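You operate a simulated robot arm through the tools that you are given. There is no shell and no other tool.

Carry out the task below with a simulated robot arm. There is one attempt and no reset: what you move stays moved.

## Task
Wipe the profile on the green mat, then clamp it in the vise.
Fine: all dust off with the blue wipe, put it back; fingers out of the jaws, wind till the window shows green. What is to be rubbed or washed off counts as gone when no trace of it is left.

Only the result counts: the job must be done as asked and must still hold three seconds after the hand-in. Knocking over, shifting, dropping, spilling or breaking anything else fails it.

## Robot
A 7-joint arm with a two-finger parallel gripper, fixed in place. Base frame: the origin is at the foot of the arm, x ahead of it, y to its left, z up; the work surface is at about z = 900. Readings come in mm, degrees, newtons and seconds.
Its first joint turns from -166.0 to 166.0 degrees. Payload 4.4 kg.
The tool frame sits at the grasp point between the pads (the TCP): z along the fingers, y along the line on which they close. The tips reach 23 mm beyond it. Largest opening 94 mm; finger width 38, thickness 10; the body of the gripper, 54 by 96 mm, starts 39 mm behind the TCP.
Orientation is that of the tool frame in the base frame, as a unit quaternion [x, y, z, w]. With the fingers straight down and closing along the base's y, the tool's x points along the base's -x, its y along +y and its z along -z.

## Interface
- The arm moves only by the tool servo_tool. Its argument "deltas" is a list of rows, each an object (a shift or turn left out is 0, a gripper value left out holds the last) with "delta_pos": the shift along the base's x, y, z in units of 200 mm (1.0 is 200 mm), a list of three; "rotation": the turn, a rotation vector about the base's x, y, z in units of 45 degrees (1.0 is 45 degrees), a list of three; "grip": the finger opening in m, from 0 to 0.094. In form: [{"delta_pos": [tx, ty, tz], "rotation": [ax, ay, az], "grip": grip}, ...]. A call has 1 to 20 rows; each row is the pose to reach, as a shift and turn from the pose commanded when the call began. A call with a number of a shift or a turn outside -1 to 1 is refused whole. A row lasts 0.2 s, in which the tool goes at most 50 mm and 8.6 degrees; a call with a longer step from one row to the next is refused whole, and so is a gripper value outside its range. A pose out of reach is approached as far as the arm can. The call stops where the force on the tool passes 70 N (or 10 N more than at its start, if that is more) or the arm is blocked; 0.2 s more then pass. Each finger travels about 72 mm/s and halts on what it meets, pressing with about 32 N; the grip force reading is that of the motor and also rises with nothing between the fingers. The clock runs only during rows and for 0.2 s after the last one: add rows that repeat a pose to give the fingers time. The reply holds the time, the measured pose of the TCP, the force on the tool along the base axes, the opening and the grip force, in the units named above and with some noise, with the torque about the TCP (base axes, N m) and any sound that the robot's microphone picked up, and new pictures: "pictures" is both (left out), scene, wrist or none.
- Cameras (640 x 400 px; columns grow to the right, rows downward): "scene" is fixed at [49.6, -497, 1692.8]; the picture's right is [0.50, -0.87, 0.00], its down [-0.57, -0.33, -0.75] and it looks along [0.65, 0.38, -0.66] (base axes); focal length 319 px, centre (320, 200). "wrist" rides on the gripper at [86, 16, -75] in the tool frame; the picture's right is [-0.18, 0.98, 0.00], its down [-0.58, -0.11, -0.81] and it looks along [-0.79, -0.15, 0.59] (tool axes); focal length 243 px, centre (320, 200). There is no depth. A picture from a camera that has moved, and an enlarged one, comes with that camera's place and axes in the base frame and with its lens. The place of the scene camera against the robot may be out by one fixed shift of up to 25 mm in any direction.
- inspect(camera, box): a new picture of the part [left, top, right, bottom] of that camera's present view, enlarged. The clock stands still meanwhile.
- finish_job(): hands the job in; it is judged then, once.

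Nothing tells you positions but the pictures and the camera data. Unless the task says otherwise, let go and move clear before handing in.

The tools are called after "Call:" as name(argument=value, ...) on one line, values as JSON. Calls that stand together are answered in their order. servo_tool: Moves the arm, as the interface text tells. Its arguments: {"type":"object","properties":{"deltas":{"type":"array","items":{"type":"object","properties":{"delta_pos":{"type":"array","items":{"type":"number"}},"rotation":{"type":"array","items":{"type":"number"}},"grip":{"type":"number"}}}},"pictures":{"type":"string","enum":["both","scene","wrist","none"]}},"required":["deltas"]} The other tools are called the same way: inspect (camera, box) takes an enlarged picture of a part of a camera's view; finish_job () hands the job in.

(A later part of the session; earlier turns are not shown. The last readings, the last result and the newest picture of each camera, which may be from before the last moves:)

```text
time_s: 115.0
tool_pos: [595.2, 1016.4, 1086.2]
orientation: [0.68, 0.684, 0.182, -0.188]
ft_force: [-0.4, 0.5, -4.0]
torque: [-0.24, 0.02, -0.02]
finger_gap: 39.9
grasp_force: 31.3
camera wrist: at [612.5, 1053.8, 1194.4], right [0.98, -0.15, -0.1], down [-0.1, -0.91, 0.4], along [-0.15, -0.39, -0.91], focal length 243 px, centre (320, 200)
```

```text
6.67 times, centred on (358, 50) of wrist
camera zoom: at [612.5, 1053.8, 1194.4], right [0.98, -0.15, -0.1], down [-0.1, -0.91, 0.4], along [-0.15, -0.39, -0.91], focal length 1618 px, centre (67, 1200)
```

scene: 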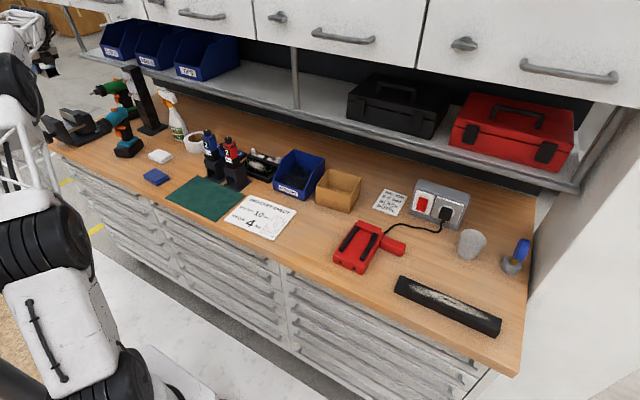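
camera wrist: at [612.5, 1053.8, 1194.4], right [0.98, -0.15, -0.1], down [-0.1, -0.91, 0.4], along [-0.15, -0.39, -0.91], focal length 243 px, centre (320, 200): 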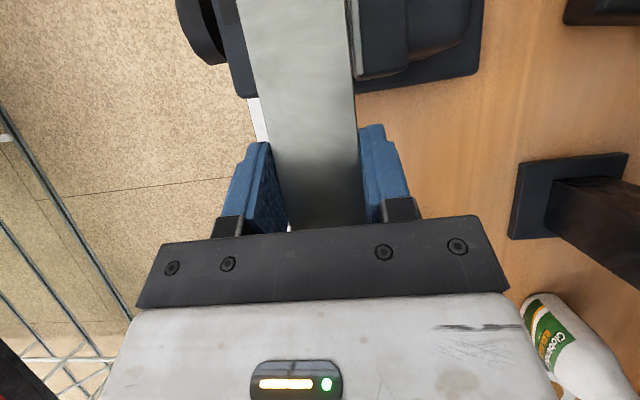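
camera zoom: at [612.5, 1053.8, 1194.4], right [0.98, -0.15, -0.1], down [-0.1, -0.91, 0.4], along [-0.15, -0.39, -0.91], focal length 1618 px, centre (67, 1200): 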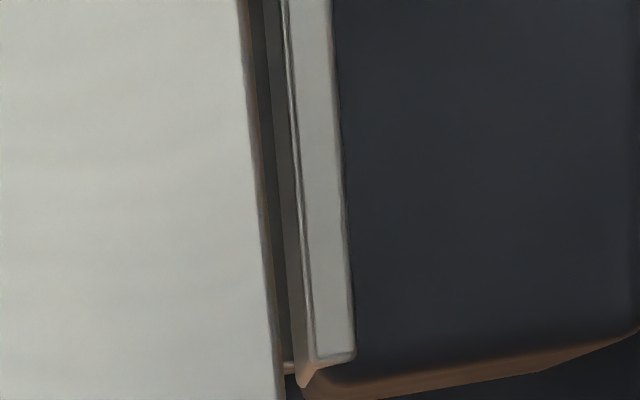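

The fixed jaw face is at x≈618 and the front jaw at x≈572 (gap about 46 mm); the tube is about 1 mm left of centre and 0.5° yawed. I'll correct these, shift 7 mm further in, and lower carefully between the jaws.

Call:
servo_tool(deltas=[{"delta_pos": [0.005, 0.015, 0], "rotation": [0, 0, -0.0115]}, {"delta_pos": [0.005, 0.035, 0], "rotation": [0, 0, -0.0115]}, {"delta_pos": [0.005, 0.035, -0.03], "rotation": [0, 0, -0.0115]}, {"delta_pos": [0.005, 0.035, -0.06], "rotation": [0, 0, -0.0115]}, {"delta_pos": [0.005, 0.035, -0.09], "rotation": [0, 0, -0.0115]}, {"delta_pos": [0.005, 0.035, -0.12], "rotation": [0, 0, -0.0115]}, {"delta_pos": [0.005, 0.035, -0.15], "rotation": [0, 0, -0.0115]}, {"delta_pos": [0.005, 0.035, -0.18], "rotation": [0, 0, -0.0115]}, {"delta_pos": [0.005, 0.035, -0.18], "rotation": [0, 0, -0.0115]}], pictures="wrist")

Call:
inspect(camera="wrist", box=[200, 0, 400, 125])

Call:
inspect(camera="scene", box=[20, 75, 140, 150])

```text
time_s: 117.0
tool_pos: [597.1, 1024.3, 1049.9]
orientation: [0.684, 0.681, 0.183, -0.186]
ft_force: [-0.2, -0.8, -2.9]
torque: [-0.2, -0.03, -0.02]
finger_gap: 39.7
grasp_force: 31.6
camera wrist: at [614.2, 1060.6, 1158.1], right [0.98, -0.16, -0.1], down [-0.11, -0.91, 0.4], along [-0.15, -0.38, -0.91], focal length 243 px, centre (320, 200)
```

wrist: 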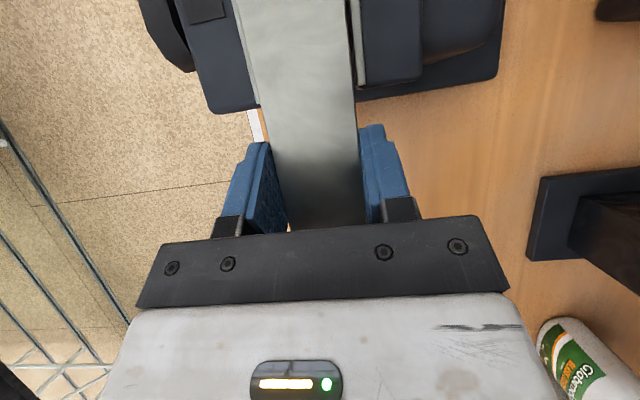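

```text
3.20 times, centred on (300, 62) of wrist
camera zoom: at [614.2, 1060.6, 1158.1], right [0.98, -0.16, -0.1], down [-0.11, -0.91, 0.4], along [-0.15, -0.38, -0.91], focal length 776 px, centre (384, 640)
```

zoom: 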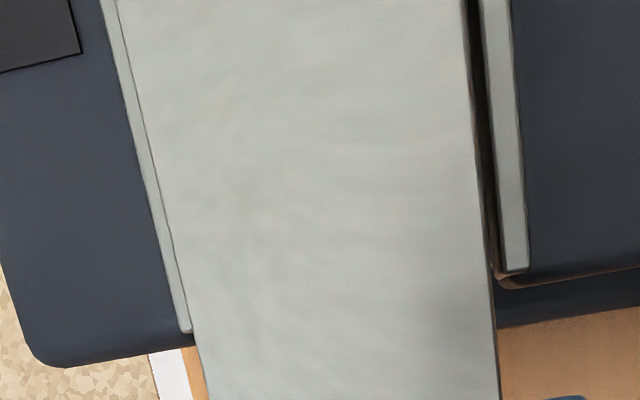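

```text
5.33 times, centred on (80, 112) of scene
camera zoom: at [49.6, -497.0, 1692.8], right [0.5, -0.87, 0.0], down [-0.57, -0.33, -0.75], along [0.65, 0.38, -0.66], focal length 1703 px, centre (1600, 667)
```

zoom: 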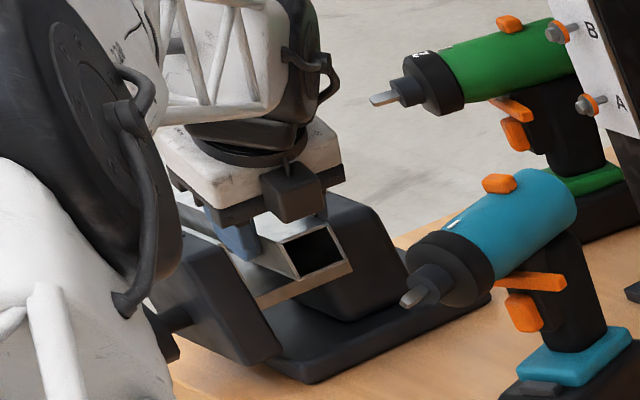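

The tube has entered between the jaws without touching. I'll keep lowering, slowing near the tray.

Call:
servo_tool(deltas=[{"delta_pos": [0, 0, -0.04]}, {"delta_pos": [0, 0, -0.08]}, {"delta_pos": [0, 0, -0.12]}, {"delta_pos": [0, 0, -0.15]}, {"delta_pos": [0, 0, -0.17]}, {"delta_pos": [0, 0, -0.17]}], pictures="none")

```text
time_s: 118.4
tool_pos: [597.0, 1023.6, 1016.5]
orientation: [0.684, 0.681, 0.183, -0.187]
ft_force: [-1.2, -0.1, -3.8]
torque: [-0.22, -0.01, -0.02]
finger_gap: 39.9
grasp_force: 31.9
```

Call:
servo_tool(deltas=[{"delta_pos": [0, 0, -0.01]}, {"delta_pos": [0, 0, -0.02]}, {"delta_pos": [0, 0, -0.03]}, {"delta_pos": [0, 0, -0.04]}, {"delta_pos": [0, 0, -0.04]}], pictures="none")

```text
time_s: 119.6
tool_pos: [597.0, 1023.2, 1010.6]
orientation: [0.684, 0.681, 0.185, -0.187]
ft_force: [-0.9, -1.9, 21.0]
torque: [0.67, -0.15, 0.05]
finger_gap: 39.6
grasp_force: 32.4
```

The tube is resting on the tray (21 N). I'll look before letting go.

Call:
servo_tool(deltas=[{"delta_pos": [0, 0, 0.003]}, {"delta_pos": [0, 0, 0.003]}], pictures="wrist")

Call:
inspect(camera="wrist", box=[200, 0, 400, 125])

Call:
inspect(camera="scene", box=[20, 75, 140, 150])

```text
time_s: 120.2
tool_pos: [597.0, 1023.2, 1011.3]
orientation: [0.684, 0.681, 0.184, -0.187]
ft_force: [5.2, -2.7, 23.7]
torque: [0.76, -0.25, -0.2]
finger_gap: 40.0
grasp_force: 31.7
camera wrist: at [614.6, 1060.5, 1117.9], right [0.98, -0.16, -0.1], down [-0.11, -0.91, 0.4], along [-0.15, -0.38, -0.91], focal length 243 px, centre (320, 200)
```

wrist: 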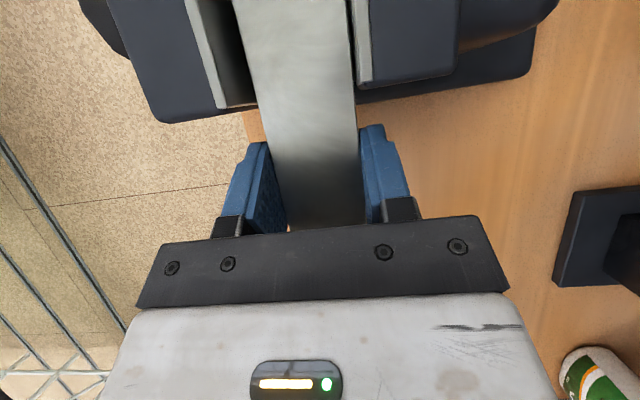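

```text
3.20 times, centred on (300, 62) of wrist
camera zoom: at [614.6, 1060.5, 1117.9], right [0.98, -0.16, -0.1], down [-0.11, -0.91, 0.4], along [-0.15, -0.38, -0.91], focal length 776 px, centre (384, 640)
```

zoom: 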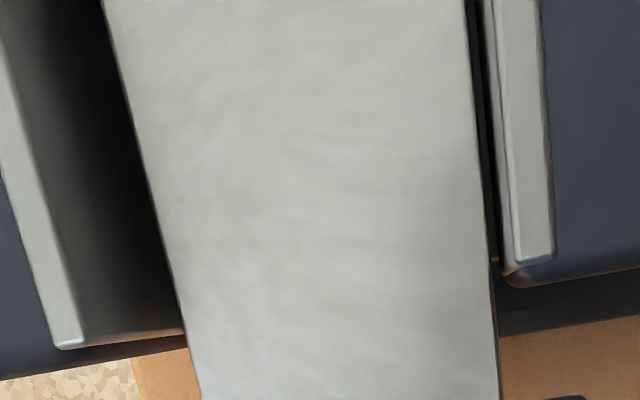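

```text
5.33 times, centred on (80, 112) of scene
camera zoom: at [49.6, -497.0, 1692.8], right [0.5, -0.87, 0.0], down [-0.57, -0.33, -0.75], along [0.65, 0.38, -0.66], focal length 1703 px, centre (1600, 667)
```

zoom: 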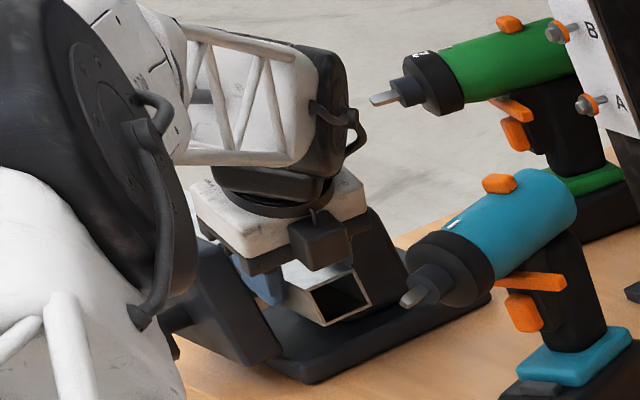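

The tube sits between jaws, about 2 mm from the fixed jaw and 4 mm from the front jaw. I'll unload the contact a touch more, then release.

Call:
servo_tool(deltas=[{"delta_pos": [0, 0, 0.004]}, {"delta_pos": [0, 0, 0.004]}], pictures="none")

```text
time_s: 120.8
tool_pos: [597.5, 1023.8, 1010.6]
orientation: [0.683, 0.681, 0.183, -0.188]
ft_force: [5.1, -9.0, 21.7]
torque: [0.48, -0.28, -0.26]
finger_gap: 39.5
grasp_force: 32.0
```

Call:
servo_tool(deltas=[{"delta_pos": [0, 0, 0.005]}, {"delta_pos": [0, 0, 0.008]}, {"delta_pos": [0, 0, 0.008]}], pictures="none")

```text
time_s: 121.6
tool_pos: [596.5, 1023.9, 1010.8]
orientation: [0.684, 0.681, 0.183, -0.186]
ft_force: [2.4, 2.2, 6.5]
torque: [0.16, -0.18, -0.03]
finger_gap: 40.1
grasp_force: 31.9
```

Call:
servo_tool(deltas=[{"grip": 0.045}, {"grip": 0.055}, {"grip": 0.065}, {"grip": 0.065}, {"grip": 0.065}], pictures="wrist")

Call:
inspect(camera="scene", box=[20, 75, 140, 150])

```text
time_s: 122.8
tool_pos: [596.7, 1024.6, 1011.9]
orientation: [0.684, 0.681, 0.184, -0.188]
ft_force: [0.0, -0.4, 0.4]
torque: [0.02, -0.01, -0.04]
finger_gap: 65.0
grasp_force: 0.1
camera wrist: at [613.8, 1060.9, 1119.2], right [0.98, -0.16, -0.1], down [-0.11, -0.91, 0.4], along [-0.15, -0.38, -0.91], focal length 243 px, centre (320, 200)
```

wrist: 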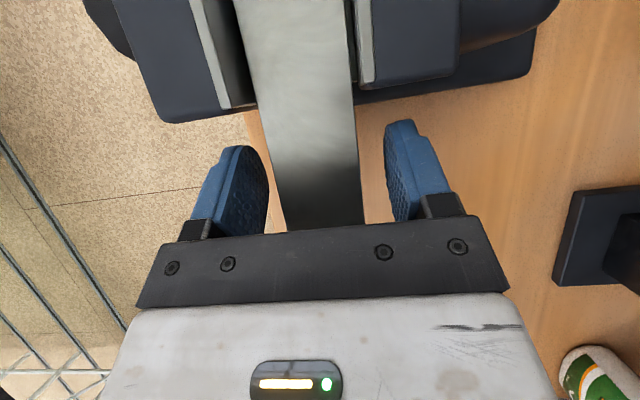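

```text
5.33 times, centred on (80, 112) of scene
camera zoom: at [49.6, -497.0, 1692.8], right [0.5, -0.87, 0.0], down [-0.57, -0.33, -0.75], along [0.65, 0.38, -0.66], focal length 1703 px, centre (1600, 667)
```

zoom: 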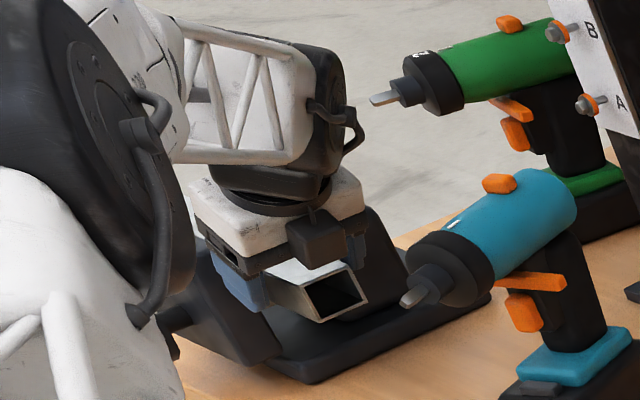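

The tube stays put on the tray. I'll withdraw the fingers along the tool axis, then rise.

Call:
servo_tool(deltas=[{"delta_pos": [0, -0.02, 0.035]}, {"delta_pos": [0, -0.06, 0.1]}, {"delta_pos": [0, -0.12, 0.2]}, {"delta_pos": [0, -0.2, 0.35]}, {"delta_pos": [-0.05, -0.28, 0.52]}, {"delta_pos": [-0.1, -0.35, 0.7]}, {"delta_pos": [-0.2, -0.4, 0.85]}, {"delta_pos": [-0.35, -0.4, 0.95]}, {"delta_pos": [-0.35, -0.4, 0.95]}], pictures="wrist")

Call:
inspect(camera="scene", box=[20, 75, 140, 150])

Call:
inspect(camera="wrist", box=[0, 0, 640, 2])

```text
time_s: 124.8
tool_pos: [527.2, 945.3, 1200.2]
orientation: [0.684, 0.681, 0.183, -0.187]
ft_force: [0.7, -0.5, -0.1]
torque: [-0.03, 0.0, 0.01]
finger_gap: 64.8
grasp_force: 0.0
camera wrist: at [543.9, 982.0, 1307.4], right [0.98, -0.16, -0.1], down [-0.11, -0.91, 0.4], along [-0.15, -0.38, -0.91], focal length 243 px, centre (320, 200)
```

wrist: 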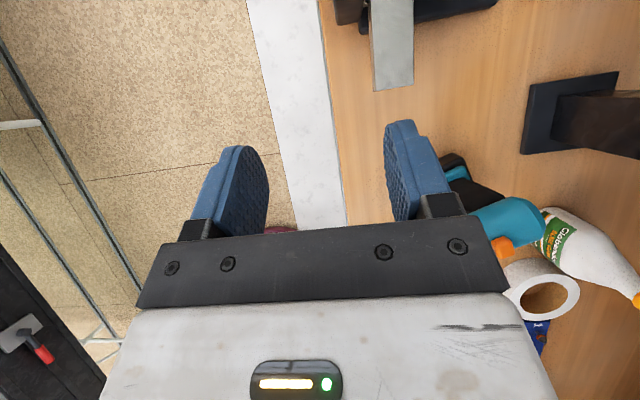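

```text
5.33 times, centred on (80, 112) of scene
camera zoom: at [49.6, -497.0, 1692.8], right [0.5, -0.87, 0.0], down [-0.57, -0.33, -0.75], along [0.65, 0.38, -0.66], focal length 1703 px, centre (1600, 667)
```

zoom: 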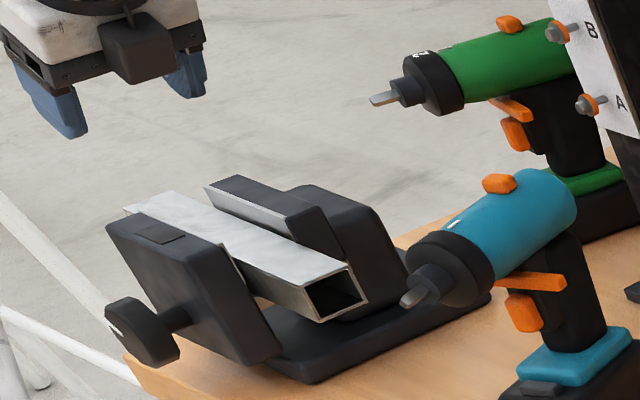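

```text
1.00 times, centred on (320, 1) of wrist (not enlarged: the box is as wide or as high as the picture)
camera zoom: at [543.9, 982.0, 1307.4], right [0.98, -0.16, -0.1], down [-0.11, -0.91, 0.4], along [-0.15, -0.38, -0.91], focal length 243 px, centre (320, 399)
```

zoom: 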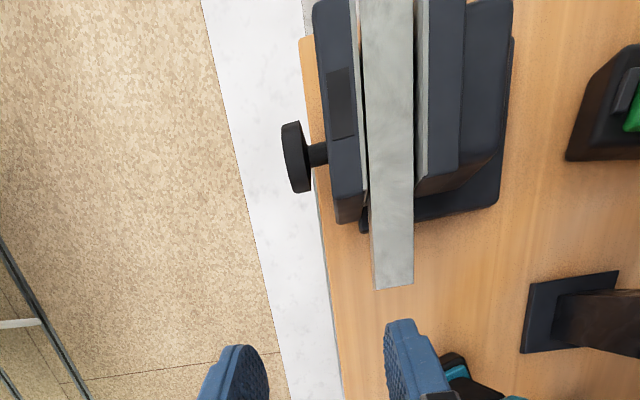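

The tube is seated level in the vise. I'll reorient the tool to point along +x for the knob, in the open area in front of the bench.

Call:
servo_tool(deltas=[{"delta_pos": [-0.15, 0, 0], "rotation": [-0.09, -0.14, 0.023], "grip": 0.09}, {"delta_pos": [-0.3, 0, 0], "rotation": [-0.18, -0.281, 0.046]}, {"delta_pos": [-0.45, 0, 0], "rotation": [-0.27, -0.421, 0.068]}, {"delta_pos": [-0.6, 0, 0], "rotation": [-0.359, -0.562, 0.091]}, {"delta_pos": [-0.7, 0, 0], "rotation": [-0.449, -0.702, 0.114]}, {"delta_pos": [-0.7, 0, 0], "rotation": [-0.449, -0.702, 0.114]}], pictures="none")

Call:
servo_tool(deltas=[{"rotation": [-0.09, -0.14, 0.023]}, {"rotation": [-0.18, -0.281, 0.046]}, {"rotation": [-0.27, -0.421, 0.068]}, {"rotation": [-0.359, -0.562, 0.091]}, {"rotation": [-0.449, -0.702, 0.114]}, {"rotation": [-0.449, -0.702, 0.114]}], pictures="none")

Call:
servo_tool(deltas=[{"rotation": [-0.09, -0.14, 0.023]}, {"rotation": [-0.18, -0.281, 0.046]}, {"rotation": [-0.27, -0.421, 0.068]}, {"rotation": [-0.359, -0.562, 0.091]}, {"rotation": [-0.449, -0.702, 0.114]}, {"rotation": [-0.449, -0.702, 0.114]}], pictures="none")

```text
time_s: 126.2
tool_pos: [388.1, 944.7, 1202.1]
orientation: [0.599, 0.757, 0.232, 0.119]
ft_force: [0.6, 0.5, 0.2]
torque: [0.01, 0.02, -0.03]
finger_gap: 89.9
grasp_force: 0.0
```

```text
time_s: 127.6
tool_pos: [387.5, 943.4, 1201.0]
orientation: [0.45, 0.751, 0.256, 0.41]
ft_force: [-0.1, 0.2, 0.3]
torque: [-0.02, -0.03, -0.02]
finger_gap: 90.0
grasp_force: 0.1
```

```text
time_s: 129.0
tool_pos: [387.8, 943.6, 1201.7]
orientation: [0.253, 0.662, 0.253, 0.658]
ft_force: [-0.4, -1.2, 0.4]
torque: [-0.01, -0.02, 0.0]
finger_gap: 89.9
grasp_force: 0.1
```

Call:
servo_tool(deltas=[{"delta_pos": [0, 0.1, -0.1], "rotation": [-0.167, 0, 0]}, {"delta_pos": [0, 0.2, -0.2], "rotation": [-0.333, 0, 0]}, {"delta_pos": [0, 0.3, -0.3], "rotation": [-0.5, 0, 0]}, {"delta_pos": [0, 0.4, -0.4], "rotation": [-0.667, 0, 0]}, {"delta_pos": [0, 0.5, -0.5], "rotation": [-0.833, 0, 0]}, {"delta_pos": [0, 0.6, -0.6], "rotation": [-1.0, 0, 0]}, {"delta_pos": [0, 0.6, -0.6], "rotation": [-1.0, 0, 0]}], pictures="none")

Call:
servo_tool(deltas=[{"delta_pos": [0, 0.1, -0.2], "rotation": [-0.167, 0, 0]}, {"delta_pos": [0, 0.2, -0.4], "rotation": [-0.333, 0, 0]}, {"delta_pos": [0.05, 0.278, -0.58], "rotation": [-0.5, 0, 0]}, {"delta_pos": [0.1, 0.278, -0.589], "rotation": [-0.667, 0, 0]}, {"delta_pos": [0.2, 0.278, -0.589], "rotation": [-0.833, 0, 0]}, {"delta_pos": [0.2, 0.278, -0.589], "rotation": [-1.0, 0, 0]}, {"delta_pos": [0.2, 0.278, -0.589], "rotation": [-1.0, 0, 0]}], pictures="none")

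Call:
servo_tool(deltas=[{"rotation": [-0.167, 0, 0]}, {"rotation": [-0.333, 0, 0]}, {"rotation": [-0.5, 0, 0]}, {"rotation": [-0.667, 0, 0]}, {"rotation": [-0.833, 0, 0]}, {"rotation": [-1.0, 0, 0]}, {"rotation": [-1.0, 0, 0]}], pictures="wrist")

```text
time_s: 130.6
tool_pos: [385.9, 1062.1, 1082.6]
orientation: [-0.019, 0.709, -0.021, 0.704]
ft_force: [-0.2, 0.1, -0.2]
torque: [0.0, -0.05, 0.03]
finger_gap: 89.9
grasp_force: 0.1
```

```text
time_s: 132.2
tool_pos: [427.0, 1118.0, 963.5]
orientation: [-0.287, 0.647, -0.29, 0.644]
ft_force: [0.8, -0.5, -0.3]
torque: [0.0, -0.01, 0.0]
finger_gap: 89.7
grasp_force: 0.0
```

```text
time_s: 133.8
tool_pos: [426.3, 1117.4, 963.4]
orientation: [0.511, -0.487, 0.515, -0.486]
ft_force: [0.4, -0.7, 0.4]
torque: [-0.01, 0.03, 0.02]
finger_gap: 89.8
grasp_force: 0.0
camera wrist: at [352.2, 1032.0, 951.6], right [0.0, 0.13, -0.99], down [-0.8, 0.59, 0.07], along [0.6, 0.8, 0.11], focal length 243 px, centre (320, 200)
```

wrist: 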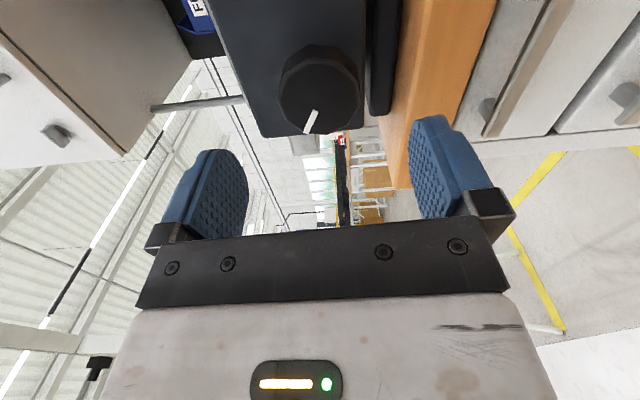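

Still turning freely. One more 45° back to get a long tightening stroke.

Call:
servo_tool(deltas=[{"rotation": [-0.167, 0, 0]}, {"rotation": [-0.333, 0, 0]}, {"rotation": [-0.5, 0, 0]}, {"rotation": [-0.667, 0, 0]}, {"rotation": [-0.833, 0, 0]}, {"rotation": [-1.0, 0, 0]}, {"rotation": [-1.0, 0, 0]}], pictures="wrist")

Call:
inspect(camera="wrist", box=[220, 0, 412, 120])

```text
time_s: 135.4
tool_pos: [426.9, 1119.0, 964.4]
orientation: [0.658, -0.252, 0.663, -0.252]
ft_force: [0.5, 0.1, -0.2]
torque: [0.04, 0.0, -0.04]
finger_gap: 90.0
grasp_force: 0.0
camera wrist: at [352.5, 1049.5, 1016.4], right [0.0, -0.61, -0.79], down [-0.8, 0.47, -0.37], along [0.6, 0.64, -0.49], focal length 243 px, centre (320, 200)
```

wrist: 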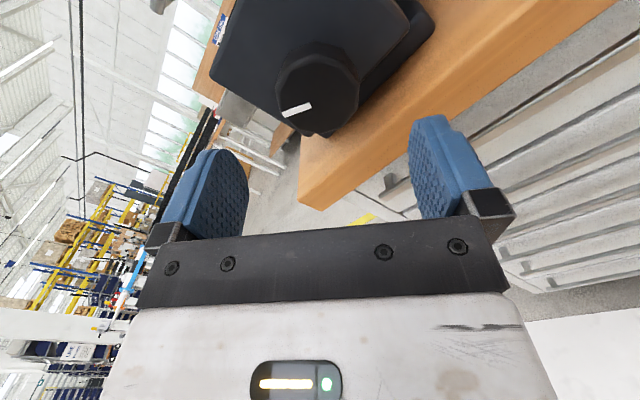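

```text
3.33 times, centred on (316, 60) of wrist
camera zoom: at [352.5, 1049.5, 1016.4], right [0.0, -0.61, -0.79], down [-0.8, 0.47, -0.37], along [0.6, 0.64, -0.49], focal length 809 px, centre (333, 667)
```

zoom: 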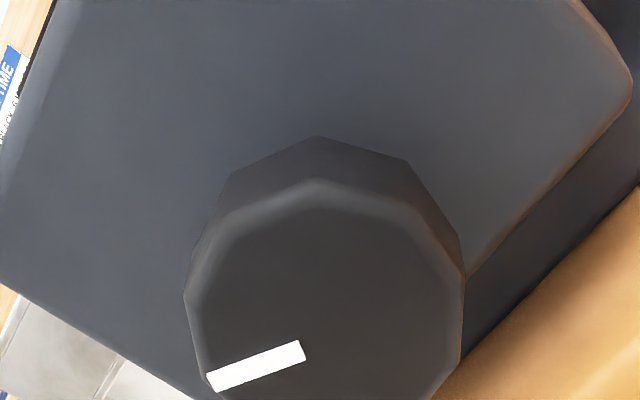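

Call:
servo_tool(deltas=[{"delta_pos": [0.05, -0.0025, 0.005], "grip": 0.085}, {"delta_pos": [0.12, -0.0025, 0.005]}, {"delta_pos": [0.19, -0.0025, 0.005]}, {"delta_pos": [0.26, -0.0025, 0.005]}, {"delta_pos": [0.33, -0.0025, 0.005]}, {"delta_pos": [0.38, -0.0025, 0.005]}, {"delta_pos": [0.38, -0.0025, 0.005]}], pictures="wrist")

Call:
inspect(camera="wrist", box=[224, 110, 416, 230])

```text
time_s: 137.0
tool_pos: [503.1, 1116.9, 963.9]
orientation: [0.657, -0.253, 0.663, -0.253]
ft_force: [-0.2, -0.4, -0.2]
torque: [0.01, 0.0, 0.0]
finger_gap: 85.2
grasp_force: 0.1
camera wrist: at [429.0, 1048.1, 1016.5], right [0.0, -0.61, -0.79], down [-0.8, 0.47, -0.37], along [0.6, 0.64, -0.49], focal length 243 px, centre (320, 200)
```

wrist: 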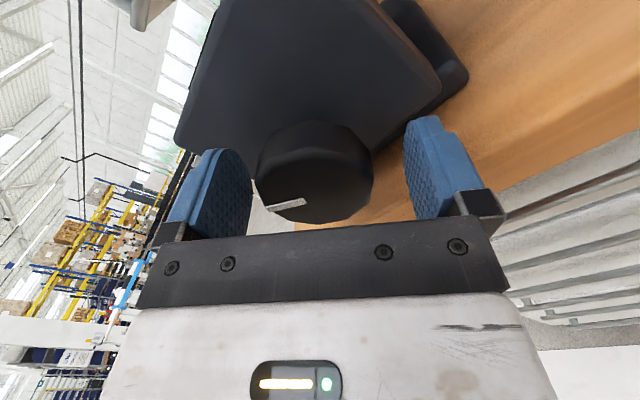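

```text
3.33 times, centred on (320, 170) of wrist
camera zoom: at [429.0, 1048.1, 1016.5], right [0.0, -0.61, -0.79], down [-0.8, 0.47, -0.37], along [0.6, 0.64, -0.49], focal length 809 px, centre (320, 300)
```

zoom: 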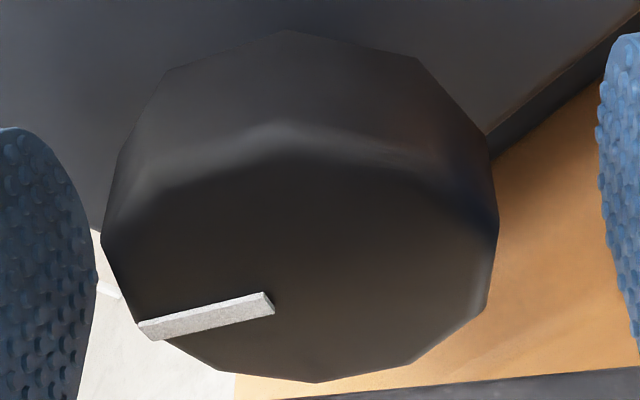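

Combining views, the axis is near (y 1119.5, z 966.2). I'll shift there and close on the knob.

Call:
servo_tool(deltas=[{"delta_pos": [0.014, 0.0095, 0.007], "grip": 0.075}, {"delta_pos": [0.014, 0.0095, 0.007], "grip": 0.062}, {"delta_pos": [0.014, 0.0095, 0.007], "grip": 0.05}, {"delta_pos": [0.014, 0.0095, 0.007], "grip": 0.04}, {"delta_pos": [0.014, 0.0095, 0.007], "grip": 0.04}, {"delta_pos": [0.014, 0.0095, 0.007], "grip": 0.04}], pictures="none")

```text
time_s: 138.4
tool_pos: [505.5, 1119.1, 965.8]
orientation: [0.658, -0.253, 0.663, -0.253]
ft_force: [0.5, -4.7, -0.7]
torque: [0.0, 0.02, -0.04]
finger_gap: 54.9
grasp_force: 45.1
```

Centred well (forces near zero). Now tightening: +30° with the hand following slightly along +x.

Call:
servo_tool(deltas=[{"delta_pos": [0.0007, 0, 0], "rotation": [0.11, 0, 0]}, {"delta_pos": [0.0014, 0, 0], "rotation": [0.22, 0, 0]}, {"delta_pos": [0.0021, 0, 0], "rotation": [0.33, 0, 0]}, {"delta_pos": [0.0028, 0, 0], "rotation": [0.44, 0, 0]}, {"delta_pos": [0.0035, 0, 0], "rotation": [0.55, 0, 0]}, {"delta_pos": [0.004, 0, 0], "rotation": [0.66, 0, 0]}], pictures="wrist")

Call:
inspect(camera="scene", box=[35, 90, 115, 150])

```text
time_s: 139.8
tool_pos: [507.2, 1119.0, 964.8]
orientation: [0.57, -0.415, 0.576, -0.413]
ft_force: [-5.6, -44.3, -9.4]
torque: [-0.06, -0.03, -0.69]
finger_gap: 55.1
grasp_force: 45.3
camera wrist: at [431.9, 1033.2, 976.3], right [0.0, -0.14, -0.99], down [-0.8, 0.59, -0.08], along [0.6, 0.8, -0.11], focal length 243 px, centre (320, 200)
```

wrist: 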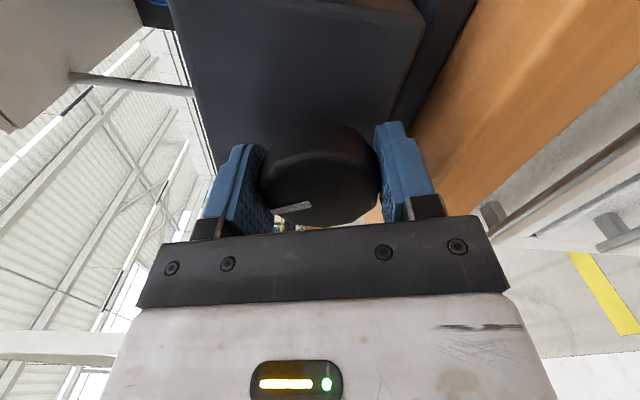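

```text
6.67 times, centred on (75, 120) of scene
camera zoom: at [49.6, -497.0, 1692.8], right [0.5, -0.87, 0.0], down [-0.57, -0.33, -0.75], along [0.65, 0.38, -0.66], focal length 2128 px, centre (1953, 733)
```

zoom: 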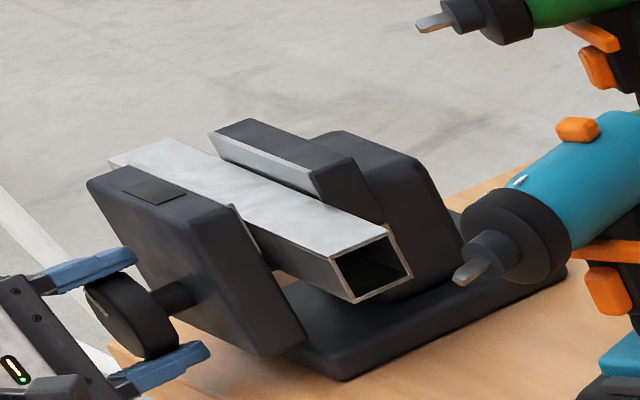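

Turning works; side force says the axis is about 2.5 mm below my tool centre. I'll compensate with a small circular shift while continuing.

Call:
servo_tool(deltas=[{"delta_pos": [0.0, -0.006, -0.0015]}, {"delta_pos": [0.0007, -0.0072, -0.0025], "rotation": [0.11, 0, 0]}, {"delta_pos": [0.0014, -0.0083, -0.0035], "rotation": [0.22, 0, 0]}, {"delta_pos": [0.0021, -0.0093, -0.0045], "rotation": [0.33, 0, 0]}, {"delta_pos": [0.0028, -0.01, -0.0055], "rotation": [0.44, 0, 0]}, {"delta_pos": [0.0035, -0.0106, -0.006], "rotation": [0.55, 0, 0]}, {"delta_pos": [0.004, -0.0109, -0.0063], "rotation": [0.66, 0, 0]}], pictures="none")

```text
time_s: 141.6
tool_pos: [506.1, 1118.1, 965.0]
orientation: [-0.447, 0.547, -0.45, 0.546]
ft_force: [13.2, 28.8, -5.2]
torque: [-0.02, 0.05, 0.63]
finger_gap: 55.1
grasp_force: 44.8
stopped in row 7: the force on the tool passed its limit at 71 N (the readings are from after the stop); the commanded pose is now the measured one
```

Call:
servo_tool(deltas=[{"delta_pos": [0.001, 0.004, 0]}, {"delta_pos": [0.001, 0.004, 0]}], pictures="none")

Call:
servo_tool(deltas=[{"delta_pos": [0.0007, 0, 0], "rotation": [0.11, 0, 0]}, {"delta_pos": [0.0014, 0, 0], "rotation": [0.22, 0, 0]}, {"delta_pos": [0.0021, 0, 0], "rotation": [0.33, 0, 0]}, {"delta_pos": [0.0028, 0, 0], "rotation": [0.44, 0, 0]}], pictures="none")

```text
time_s: 142.2
tool_pos: [507.7, 1118.7, 964.6]
orientation: [-0.446, 0.548, -0.451, 0.546]
ft_force: [5.9, 3.8, -6.8]
torque: [-0.01, 0.01, -0.01]
finger_gap: 55.1
grasp_force: 45.0
```

```text
time_s: 143.2
tool_pos: [506.6, 1120.4, 965.2]
orientation: [-0.347, 0.617, -0.35, 0.614]
ft_force: [5.5, -2.2, -16.8]
torque: [-0.02, -0.13, -0.28]
finger_gap: 55.1
grasp_force: 44.9
```

Good, forces stay low now. Continuing in 30° portions with small corrections.

Call:
servo_tool(deltas=[{"delta_pos": [0.0007, 0, -0.001], "rotation": [0.11, 0, 0]}, {"delta_pos": [0.0014, 0, -0.002], "rotation": [0.22, 0, 0]}, {"delta_pos": [0.0021, 0, -0.002], "rotation": [0.33, 0, 0]}, {"delta_pos": [0.0028, 0, -0.002], "rotation": [0.44, 0, 0]}, {"delta_pos": [0.0035, 0, -0.002], "rotation": [0.55, 0, 0]}, {"delta_pos": [0.004, 0, -0.002], "rotation": [0.66, 0, 0]}], pictures="none")

```text
time_s: 144.6
tool_pos: [508.3, 1118.6, 963.8]
orientation: [-0.177, 0.686, -0.179, 0.683]
ft_force: [-7.6, -13.4, -19.3]
torque: [0.01, 0.04, -0.65]
finger_gap: 55.1
grasp_force: 44.6
```

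Call:
servo_tool(deltas=[{"delta_pos": [0.0005, -0.002, -0.002], "rotation": [0.11, 0, 0]}, {"delta_pos": [0.001, -0.002, -0.003], "rotation": [0.22, 0, 0]}, {"delta_pos": [0.0015, -0.002, -0.003], "rotation": [0.33, 0, 0]}, {"delta_pos": [0.002, -0.002, -0.003], "rotation": [0.44, 0, 0]}, {"delta_pos": [0.0025, -0.002, -0.003], "rotation": [0.55, 0, 0]}, {"delta_pos": [0.003, -0.002, -0.003], "rotation": [0.66, 0, 0]}], pictures="wrist")

Call:
inspect(camera="scene", box=[35, 90, 115, 150])

```text
time_s: 146.0
tool_pos: [508.8, 1121.8, 965.3]
orientation: [0.005, 0.709, 0.003, 0.705]
ft_force: [-1.1, 46.3, -22.9]
torque: [-0.08, 0.27, 0.55]
finger_gap: 55.0
grasp_force: 44.4
camera wrist: at [433.8, 1137.5, 877.9], right [0.0, 0.98, 0.19], down [-0.8, -0.11, 0.58], along [0.59, -0.16, 0.79], focal length 243 px, centre (320, 200)
```

wrist: 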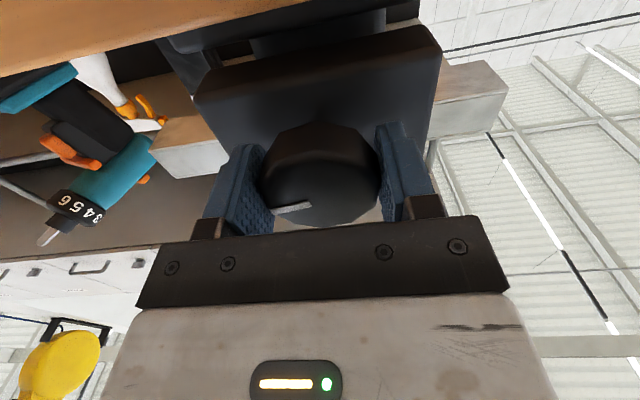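

```text
6.67 times, centred on (75, 120) of scene
camera zoom: at [49.6, -497.0, 1692.8], right [0.5, -0.87, 0.0], down [-0.57, -0.33, -0.75], along [0.65, 0.38, -0.66], focal length 2128 px, centre (1953, 733)
```

zoom: 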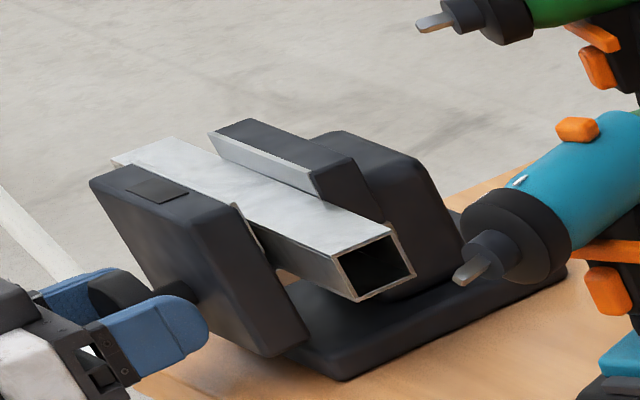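

About 138° turned, and the jaw is closing. I'll relieve the side force and continue.

Call:
servo_tool(deltas=[{"delta_pos": [0, 0.005, -0.003]}, {"delta_pos": [0.0005, 0.005, -0.003], "rotation": [0.11, 0, 0]}, {"delta_pos": [0.001, 0.005, -0.003], "rotation": [0.22, 0, 0]}, {"delta_pos": [0.0015, 0.005, -0.003], "rotation": [0.33, 0, 0]}, {"delta_pos": [0.002, 0.005, -0.003], "rotation": [0.44, 0, 0]}], pictures="none")

```text
time_s: 147.2
tool_pos: [508.2, 1119.4, 964.4]
orientation: [0.125, 0.697, 0.125, 0.694]
ft_force: [-36.2, -30.0, -10.5]
torque: [0.03, 0.18, -0.92]
finger_gap: 55.2
grasp_force: 44.9
```

Call:
servo_tool(deltas=[{"delta_pos": [-0.003, -0.003, -0.001]}, {"delta_pos": [-0.003, -0.003, -0.001], "rotation": [0.11, 0, 0]}, {"delta_pos": [-0.0025, -0.003, -0.001], "rotation": [0.22, 0, 0]}, {"delta_pos": [-0.002, -0.003, -0.001], "rotation": [0.33, 0, 0]}, {"delta_pos": [-0.0015, -0.003, -0.001], "rotation": [0.44, 0, 0]}], pictures="none")

```text
time_s: 148.4
tool_pos: [509.5, 1120.8, 964.3]
orientation: [0.244, 0.666, 0.243, 0.662]
ft_force: [-14.7, 10.0, -9.2]
torque: [0.01, 0.17, 0.16]
finger_gap: 55.2
grasp_force: 44.9
```

Call:
servo_tool(deltas=[{"delta_pos": [-0.001, 0.001, -0.001], "rotation": [0.11, 0, 0]}, {"delta_pos": [-0.001, 0.001, -0.001], "rotation": [0.22, 0, 0]}, {"delta_pos": [-0.0005, 0.001, -0.001], "rotation": [0.33, 0, 0]}, {"delta_pos": [0, 0.001, -0.001], "rotation": [0.44, 0, 0]}, {"delta_pos": [0.0005, 0.001, -0.001], "rotation": [0.55, 0, 0]}], pictures="none")

Call:
servo_tool(deltas=[{"delta_pos": [0, 0, 0], "rotation": [0.11, 0, 0]}, {"delta_pos": [0.0005, 0, 0], "rotation": [0.22, 0, 0]}, {"delta_pos": [0.001, 0, 0], "rotation": [0.33, 0, 0]}, {"delta_pos": [0.0015, 0, 0], "rotation": [0.44, 0, 0]}], pictures="wrist")

Call:
inspect(camera="scene", box=[35, 90, 115, 150])

```text
time_s: 149.6
tool_pos: [509.8, 1119.6, 965.1]
orientation: [0.38, 0.598, 0.38, 0.594]
ft_force: [7.6, 51.9, 4.9]
torque: [-0.03, 0.09, 0.0]
finger_gap: 55.2
grasp_force: 45.2
```

```text
time_s: 150.0
tool_pos: [510.0, 1121.6, 963.0]
orientation: [0.402, 0.586, 0.395, 0.582]
ft_force: [-11.2, -19.9, 4.6]
torque: [-0.02, -0.49, -0.28]
finger_gap: 55.2
grasp_force: 45.1
out of reach, approached as far as the arm can: row 1, 2
stopped in row 2: the force on the tool passed its limit at 80 N (the readings are from after the stop); the commanded pose is now the measured one
camera wrist: at [436.3, 1209.1, 948.2], right [0.01, 0.19, 0.98], down [-0.81, -0.58, 0.12], along [0.59, -0.8, 0.14], focal length 243 px, centre (320, 200)
```

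wrist: 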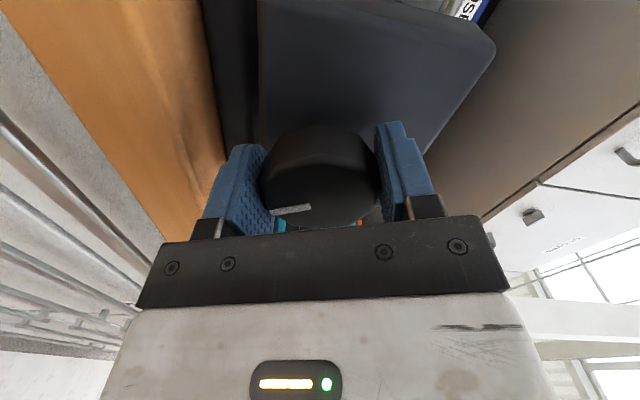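

```text
6.67 times, centred on (75, 120) of scene
camera zoom: at [49.6, -497.0, 1692.8], right [0.5, -0.87, 0.0], down [-0.57, -0.33, -0.75], along [0.65, 0.38, -0.66], focal length 2128 px, centre (1953, 733)
```

zoom: 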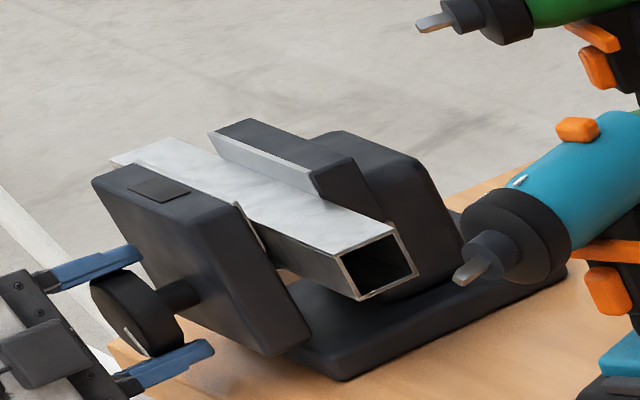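

I've hit the roll limit after about 205° of tightening; the jaw has advanced and the tube is starting to be pushed. I'll open, unwind the wrist around the knob and re-grip.

Call:
servo_tool(deltas=[{"grip": 0.07}, {"grip": 0.085}, {"grip": 0.085}, {"rotation": [-0.16, 0, 0]}, {"rotation": [-0.32, 0, 0]}, {"rotation": [-0.48, 0, 0]}, {"rotation": [-0.64, 0, 0]}, {"rotation": [-0.8, 0, 0]}, {"rotation": [-0.96, 0, 0]}, {"rotation": [-1.0, 0, 0]}], pictures="none")

Call:
servo_tool(deltas=[{"rotation": [-0.16, 0, 0]}, {"rotation": [-0.32, 0, 0]}, {"rotation": [-0.48, 0, 0]}, {"rotation": [-0.64, 0, 0]}, {"rotation": [-0.8, 0, 0]}, {"rotation": [-0.96, 0, 0]}, {"rotation": [-1.0, 0, 0]}], pictures="none")

Call:
servo_tool(deltas=[{"rotation": [-0.16, 0, 0]}, {"rotation": [-0.32, 0, 0]}, {"rotation": [-0.48, 0, 0]}, {"rotation": [-0.64, 0, 0]}, {"rotation": [-0.8, 0, 0]}, {"rotation": [-0.96, 0, 0]}, {"rotation": [-1.0, 0, 0]}], pictures="none")

Call:
servo_tool(deltas=[{"rotation": [-0.16, 0, 0]}, {"rotation": [-0.32, 0, 0]}, {"rotation": [-0.48, 0, 0]}, {"rotation": [-0.64, 0, 0]}, {"rotation": [-0.8, 0, 0]}, {"rotation": [-0.96, 0, 0]}, {"rotation": [-1.0, 0, 0]}], pictures="none")

Call:
servo_tool(deltas=[{"rotation": [-0.16, 0, 0]}, {"rotation": [-0.32, 0, 0]}, {"rotation": [-0.48, 0, 0]}, {"rotation": [-0.64, 0, 0]}, {"rotation": [-0.64, 0, 0]}], pictures="wrist")

Call:
inspect(camera="wrist", box=[224, 110, 416, 230])

```text
time_s: 152.2
tool_pos: [510.3, 1122.3, 965.6]
orientation: [0.149, 0.693, 0.141, 0.691]
ft_force: [-0.2, -0.7, 0.2]
torque: [-0.02, 0.04, 0.01]
finger_gap: 85.1
grasp_force: 0.1
```

```text
time_s: 153.8
tool_pos: [510.6, 1123.8, 964.4]
orientation: [-0.128, 0.694, -0.135, 0.696]
ft_force: [-0.5, 0.3, 0.5]
torque: [0.01, 0.0, 0.0]
finger_gap: 85.0
grasp_force: 0.1
```

```text
time_s: 155.4
tool_pos: [510.6, 1123.1, 964.5]
orientation: [-0.384, 0.589, -0.39, 0.595]
ft_force: [0.0, 0.4, 0.6]
torque: [0.01, -0.02, -0.04]
finger_gap: 84.8
grasp_force: 0.1
```

```text
time_s: 157.0
tool_pos: [510.8, 1122.6, 964.0]
orientation: [0.582, -0.394, 0.587, -0.403]
ft_force: [-0.7, -0.1, -0.1]
torque: [0.02, -0.03, 0.02]
finger_gap: 85.1
grasp_force: 0.1
```

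```text
time_s: 158.2
tool_pos: [511.9, 1121.3, 962.7]
orientation: [0.664, -0.237, 0.666, -0.244]
ft_force: [-0.6, 0.0, -0.7]
torque: [0.01, 0.01, 0.0]
finger_gap: 85.0
grasp_force: 0.1
camera wrist: at [437.0, 1053.5, 1018.6], right [0.01, -0.64, -0.77], down [-0.81, 0.45, -0.38], along [0.59, 0.63, -0.51], focal length 243 px, centre (320, 200)
```

wrist: 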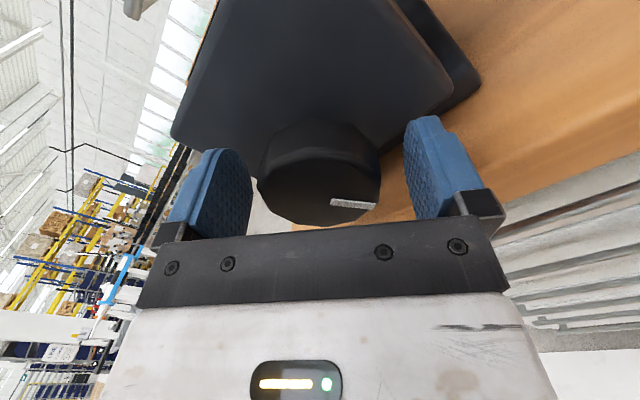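

```text
3.33 times, centred on (320, 170) of wrist
camera zoom: at [437.0, 1053.5, 1018.6], right [0.01, -0.64, -0.77], down [-0.81, 0.45, -0.38], along [0.59, 0.63, -0.51], focal length 809 px, centre (320, 300)
```

zoom: 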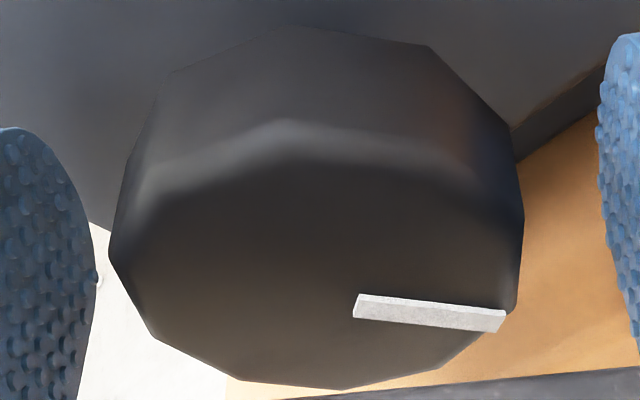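

I'll re-centre slightly (y -2.3, z +2) and close on the knob again.

Call:
servo_tool(deltas=[{"delta_pos": [0, -0.0115, 0.01], "grip": 0.075}, {"delta_pos": [0, -0.0115, 0.01], "grip": 0.062}, {"delta_pos": [0, -0.0115, 0.01], "grip": 0.05}, {"delta_pos": [0, -0.0115, 0.01], "grip": 0.04}, {"delta_pos": [0, -0.0115, 0.01], "grip": 0.04}, {"delta_pos": [0, -0.0115, 0.01], "grip": 0.04}], pictures="none")

Call:
servo_tool(deltas=[{"delta_pos": [0.0007, 0, 0], "rotation": [0.11, 0, 0]}, {"delta_pos": [0.0014, 0, 0], "rotation": [0.22, 0, 0]}, {"delta_pos": [0.0021, 0, 0], "rotation": [0.33, 0, 0]}, {"delta_pos": [0.0028, 0, 0], "rotation": [0.44, 0, 0]}], pictures="none")

```text
time_s: 159.6
tool_pos: [511.5, 1118.9, 966.6]
orientation: [0.664, -0.237, 0.665, -0.246]
ft_force: [5.2, 13.2, 1.5]
torque: [0.02, -0.06, 0.17]
finger_gap: 55.3
grasp_force: 45.1
```

```text
time_s: 160.6
tool_pos: [511.0, 1119.8, 965.2]
orientation: [0.611, -0.35, 0.615, -0.356]
ft_force: [-12.7, -23.3, 1.4]
torque: [-0.02, -0.12, -0.29]
finger_gap: 55.4
grasp_force: 44.8
```

Call:
servo_tool(deltas=[{"delta_pos": [-0.001, -0.003, 0], "rotation": [0.11, 0, 0]}, {"delta_pos": [-0.0005, -0.003, 0], "rotation": [0.22, 0, 0]}, {"delta_pos": [0, -0.003, 0], "rotation": [0.33, 0, 0]}, {"delta_pos": [0.0005, -0.003, 0], "rotation": [0.44, 0, 0]}], pictures="none")

Call:
inspect(camera="scene", box=[35, 90, 115, 150])

```text
time_s: 161.6
tool_pos: [511.5, 1118.8, 964.8]
orientation: [0.542, -0.449, 0.546, -0.455]
ft_force: [4.3, 7.9, -9.9]
torque: [-0.01, 0.03, 0.12]
finger_gap: 55.9
grasp_force: 45.2
```

```text
6.67 times, centred on (75, 120) of scene
camera zoom: at [49.6, -497.0, 1692.8], right [0.5, -0.87, 0.0], down [-0.57, -0.33, -0.75], along [0.65, 0.38, -0.66], focal length 2128 px, centre (1953, 733)
```

zoom: 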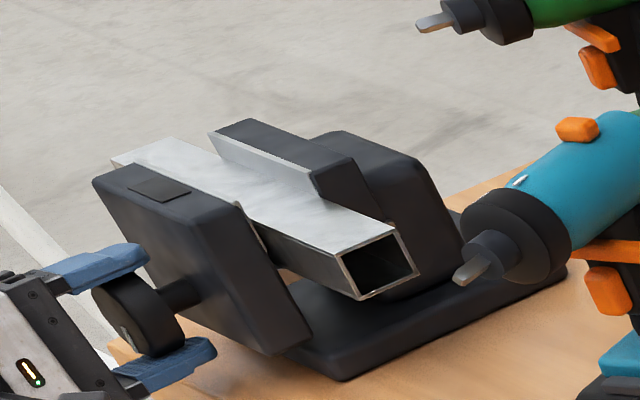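

Call:
servo_tool(deltas=[{"delta_pos": [0.0005, 0, -0.001], "rotation": [0.11, 0, 0]}, {"delta_pos": [0.001, 0, -0.001], "rotation": [0.22, 0, 0]}, {"delta_pos": [0.0015, 0, -0.001], "rotation": [0.33, 0, 0]}, {"delta_pos": [0.002, 0, -0.001], "rotation": [0.44, 0, 0]}], pictures="none")

Call:
inspect(camera="scene", box=[35, 90, 115, 150])

```text
time_s: 162.6
tool_pos: [511.4, 1119.9, 964.4]
orientation: [-0.455, 0.535, -0.461, 0.542]
ft_force: [12.2, 16.2, -14.4]
torque: [-0.04, 0.11, 0.21]
finger_gap: 55.4
grasp_force: 44.8
```

```text
6.67 times, centred on (75, 120) of scene
camera zoom: at [49.6, -497.0, 1692.8], right [0.5, -0.87, 0.0], down [-0.57, -0.33, -0.75], along [0.65, 0.38, -0.66], focal length 2128 px, centre (1953, 733)
```

zoom: 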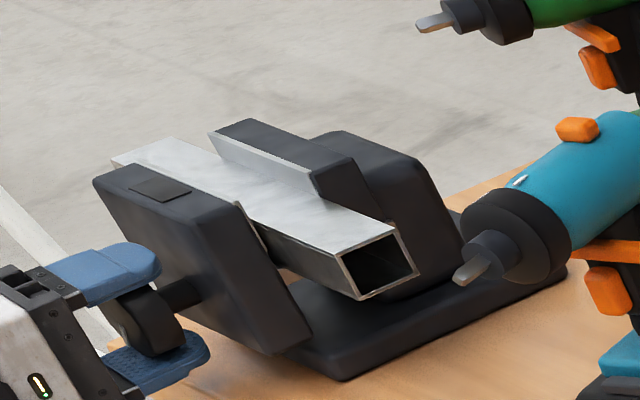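

Call:
servo_tool(deltas=[{"delta_pos": [0.001, 0.002, -0.002], "rotation": [0.11, 0, 0]}, {"delta_pos": [0.0015, 0.002, -0.002], "rotation": [0.22, 0, 0]}, {"delta_pos": [0.002, 0.002, -0.002], "rotation": [0.33, 0, 0]}, {"delta_pos": [0.0025, 0.002, -0.002], "rotation": [0.44, 0, 0]}], pictures="none")

Call:
inspect(camera="scene", box=[35, 90, 115, 150])

```text
time_s: 163.6
tool_pos: [513.1, 1119.0, 964.4]
orientation: [-0.355, 0.607, -0.362, 0.612]
ft_force: [-6.1, -42.8, -18.3]
torque: [0.02, 0.06, -0.48]
finger_gap: 55.4
grasp_force: 44.6
```

```text
6.67 times, centred on (75, 120) of scene
camera zoom: at [49.6, -497.0, 1692.8], right [0.5, -0.87, 0.0], down [-0.57, -0.33, -0.75], along [0.65, 0.38, -0.66], focal length 2128 px, centre (1953, 733)
```

zoom: 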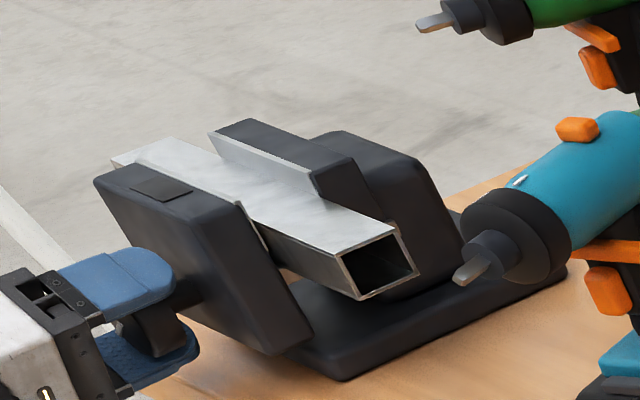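

Call:
servo_tool(deltas=[{"delta_pos": [0, -0.005, -0.002]}, {"delta_pos": [0.0005, -0.005, -0.002], "rotation": [0.11, 0, 0]}, {"delta_pos": [0.001, -0.005, -0.002], "rotation": [0.22, 0, 0]}, {"delta_pos": [0.0015, -0.005, -0.002], "rotation": [0.33, 0, 0]}, {"delta_pos": [0.002, -0.005, -0.002], "rotation": [0.44, 0, 0]}], pictures="none")

Call:
inspect(camera="scene", box=[35, 90, 115, 150])

```text
time_s: 164.8
tool_pos: [513.0, 1119.8, 964.6]
orientation: [-0.246, 0.66, -0.251, 0.664]
ft_force: [13.4, 30.1, -24.4]
torque: [-0.02, 0.06, 0.26]
finger_gap: 55.3
grasp_force: 44.5
```

```text
6.67 times, centred on (75, 120) of scene
camera zoom: at [49.6, -497.0, 1692.8], right [0.5, -0.87, 0.0], down [-0.57, -0.33, -0.75], along [0.65, 0.38, -0.66], focal length 2128 px, centre (1953, 733)
```

zoom: 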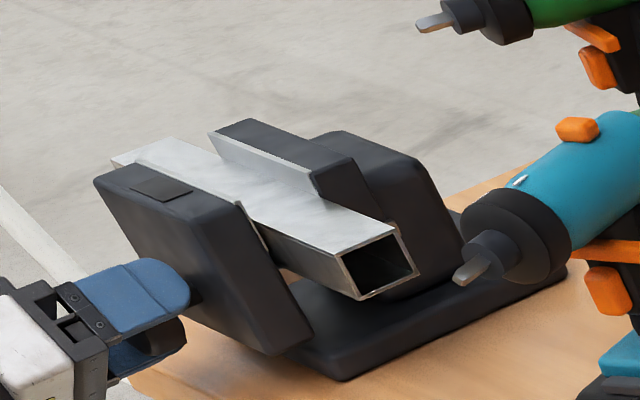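

Call:
servo_tool(deltas=[{"delta_pos": [0, 0.003, -0.003]}, {"delta_pos": [0.001, 0.003, -0.003], "rotation": [0.11, 0, 0]}, {"delta_pos": [0.0015, 0.003, -0.003], "rotation": [0.22, 0, 0]}, {"delta_pos": [0.002, 0.003, -0.003], "rotation": [0.33, 0, 0]}, {"delta_pos": [0.0025, 0.003, -0.003], "rotation": [0.44, 0, 0]}], pictures="none")

Call:
inspect(camera="scene", box=[40, 100, 80, 125])

```text
time_s: 166.0
tool_pos: [513.8, 1119.9, 964.2]
orientation: [-0.127, 0.694, -0.134, 0.696]
ft_force: [14.2, 35.7, -16.5]
torque: [-0.05, -0.03, -0.02]
finger_gap: 55.3
grasp_force: 45.5
```

```text
16.00 times, centred on (60, 112) of scene
camera zoom: at [49.6, -497.0, 1692.8], right [0.5, -0.87, 0.0], down [-0.57, -0.33, -0.75], along [0.65, 0.38, -0.66], focal length 5108 px, centre (4480, 1600)
```

zoom: 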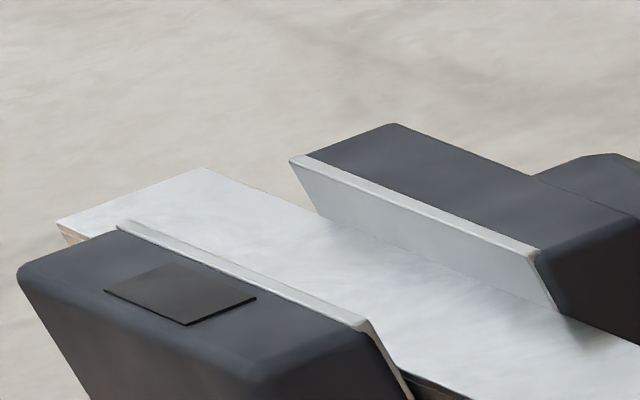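

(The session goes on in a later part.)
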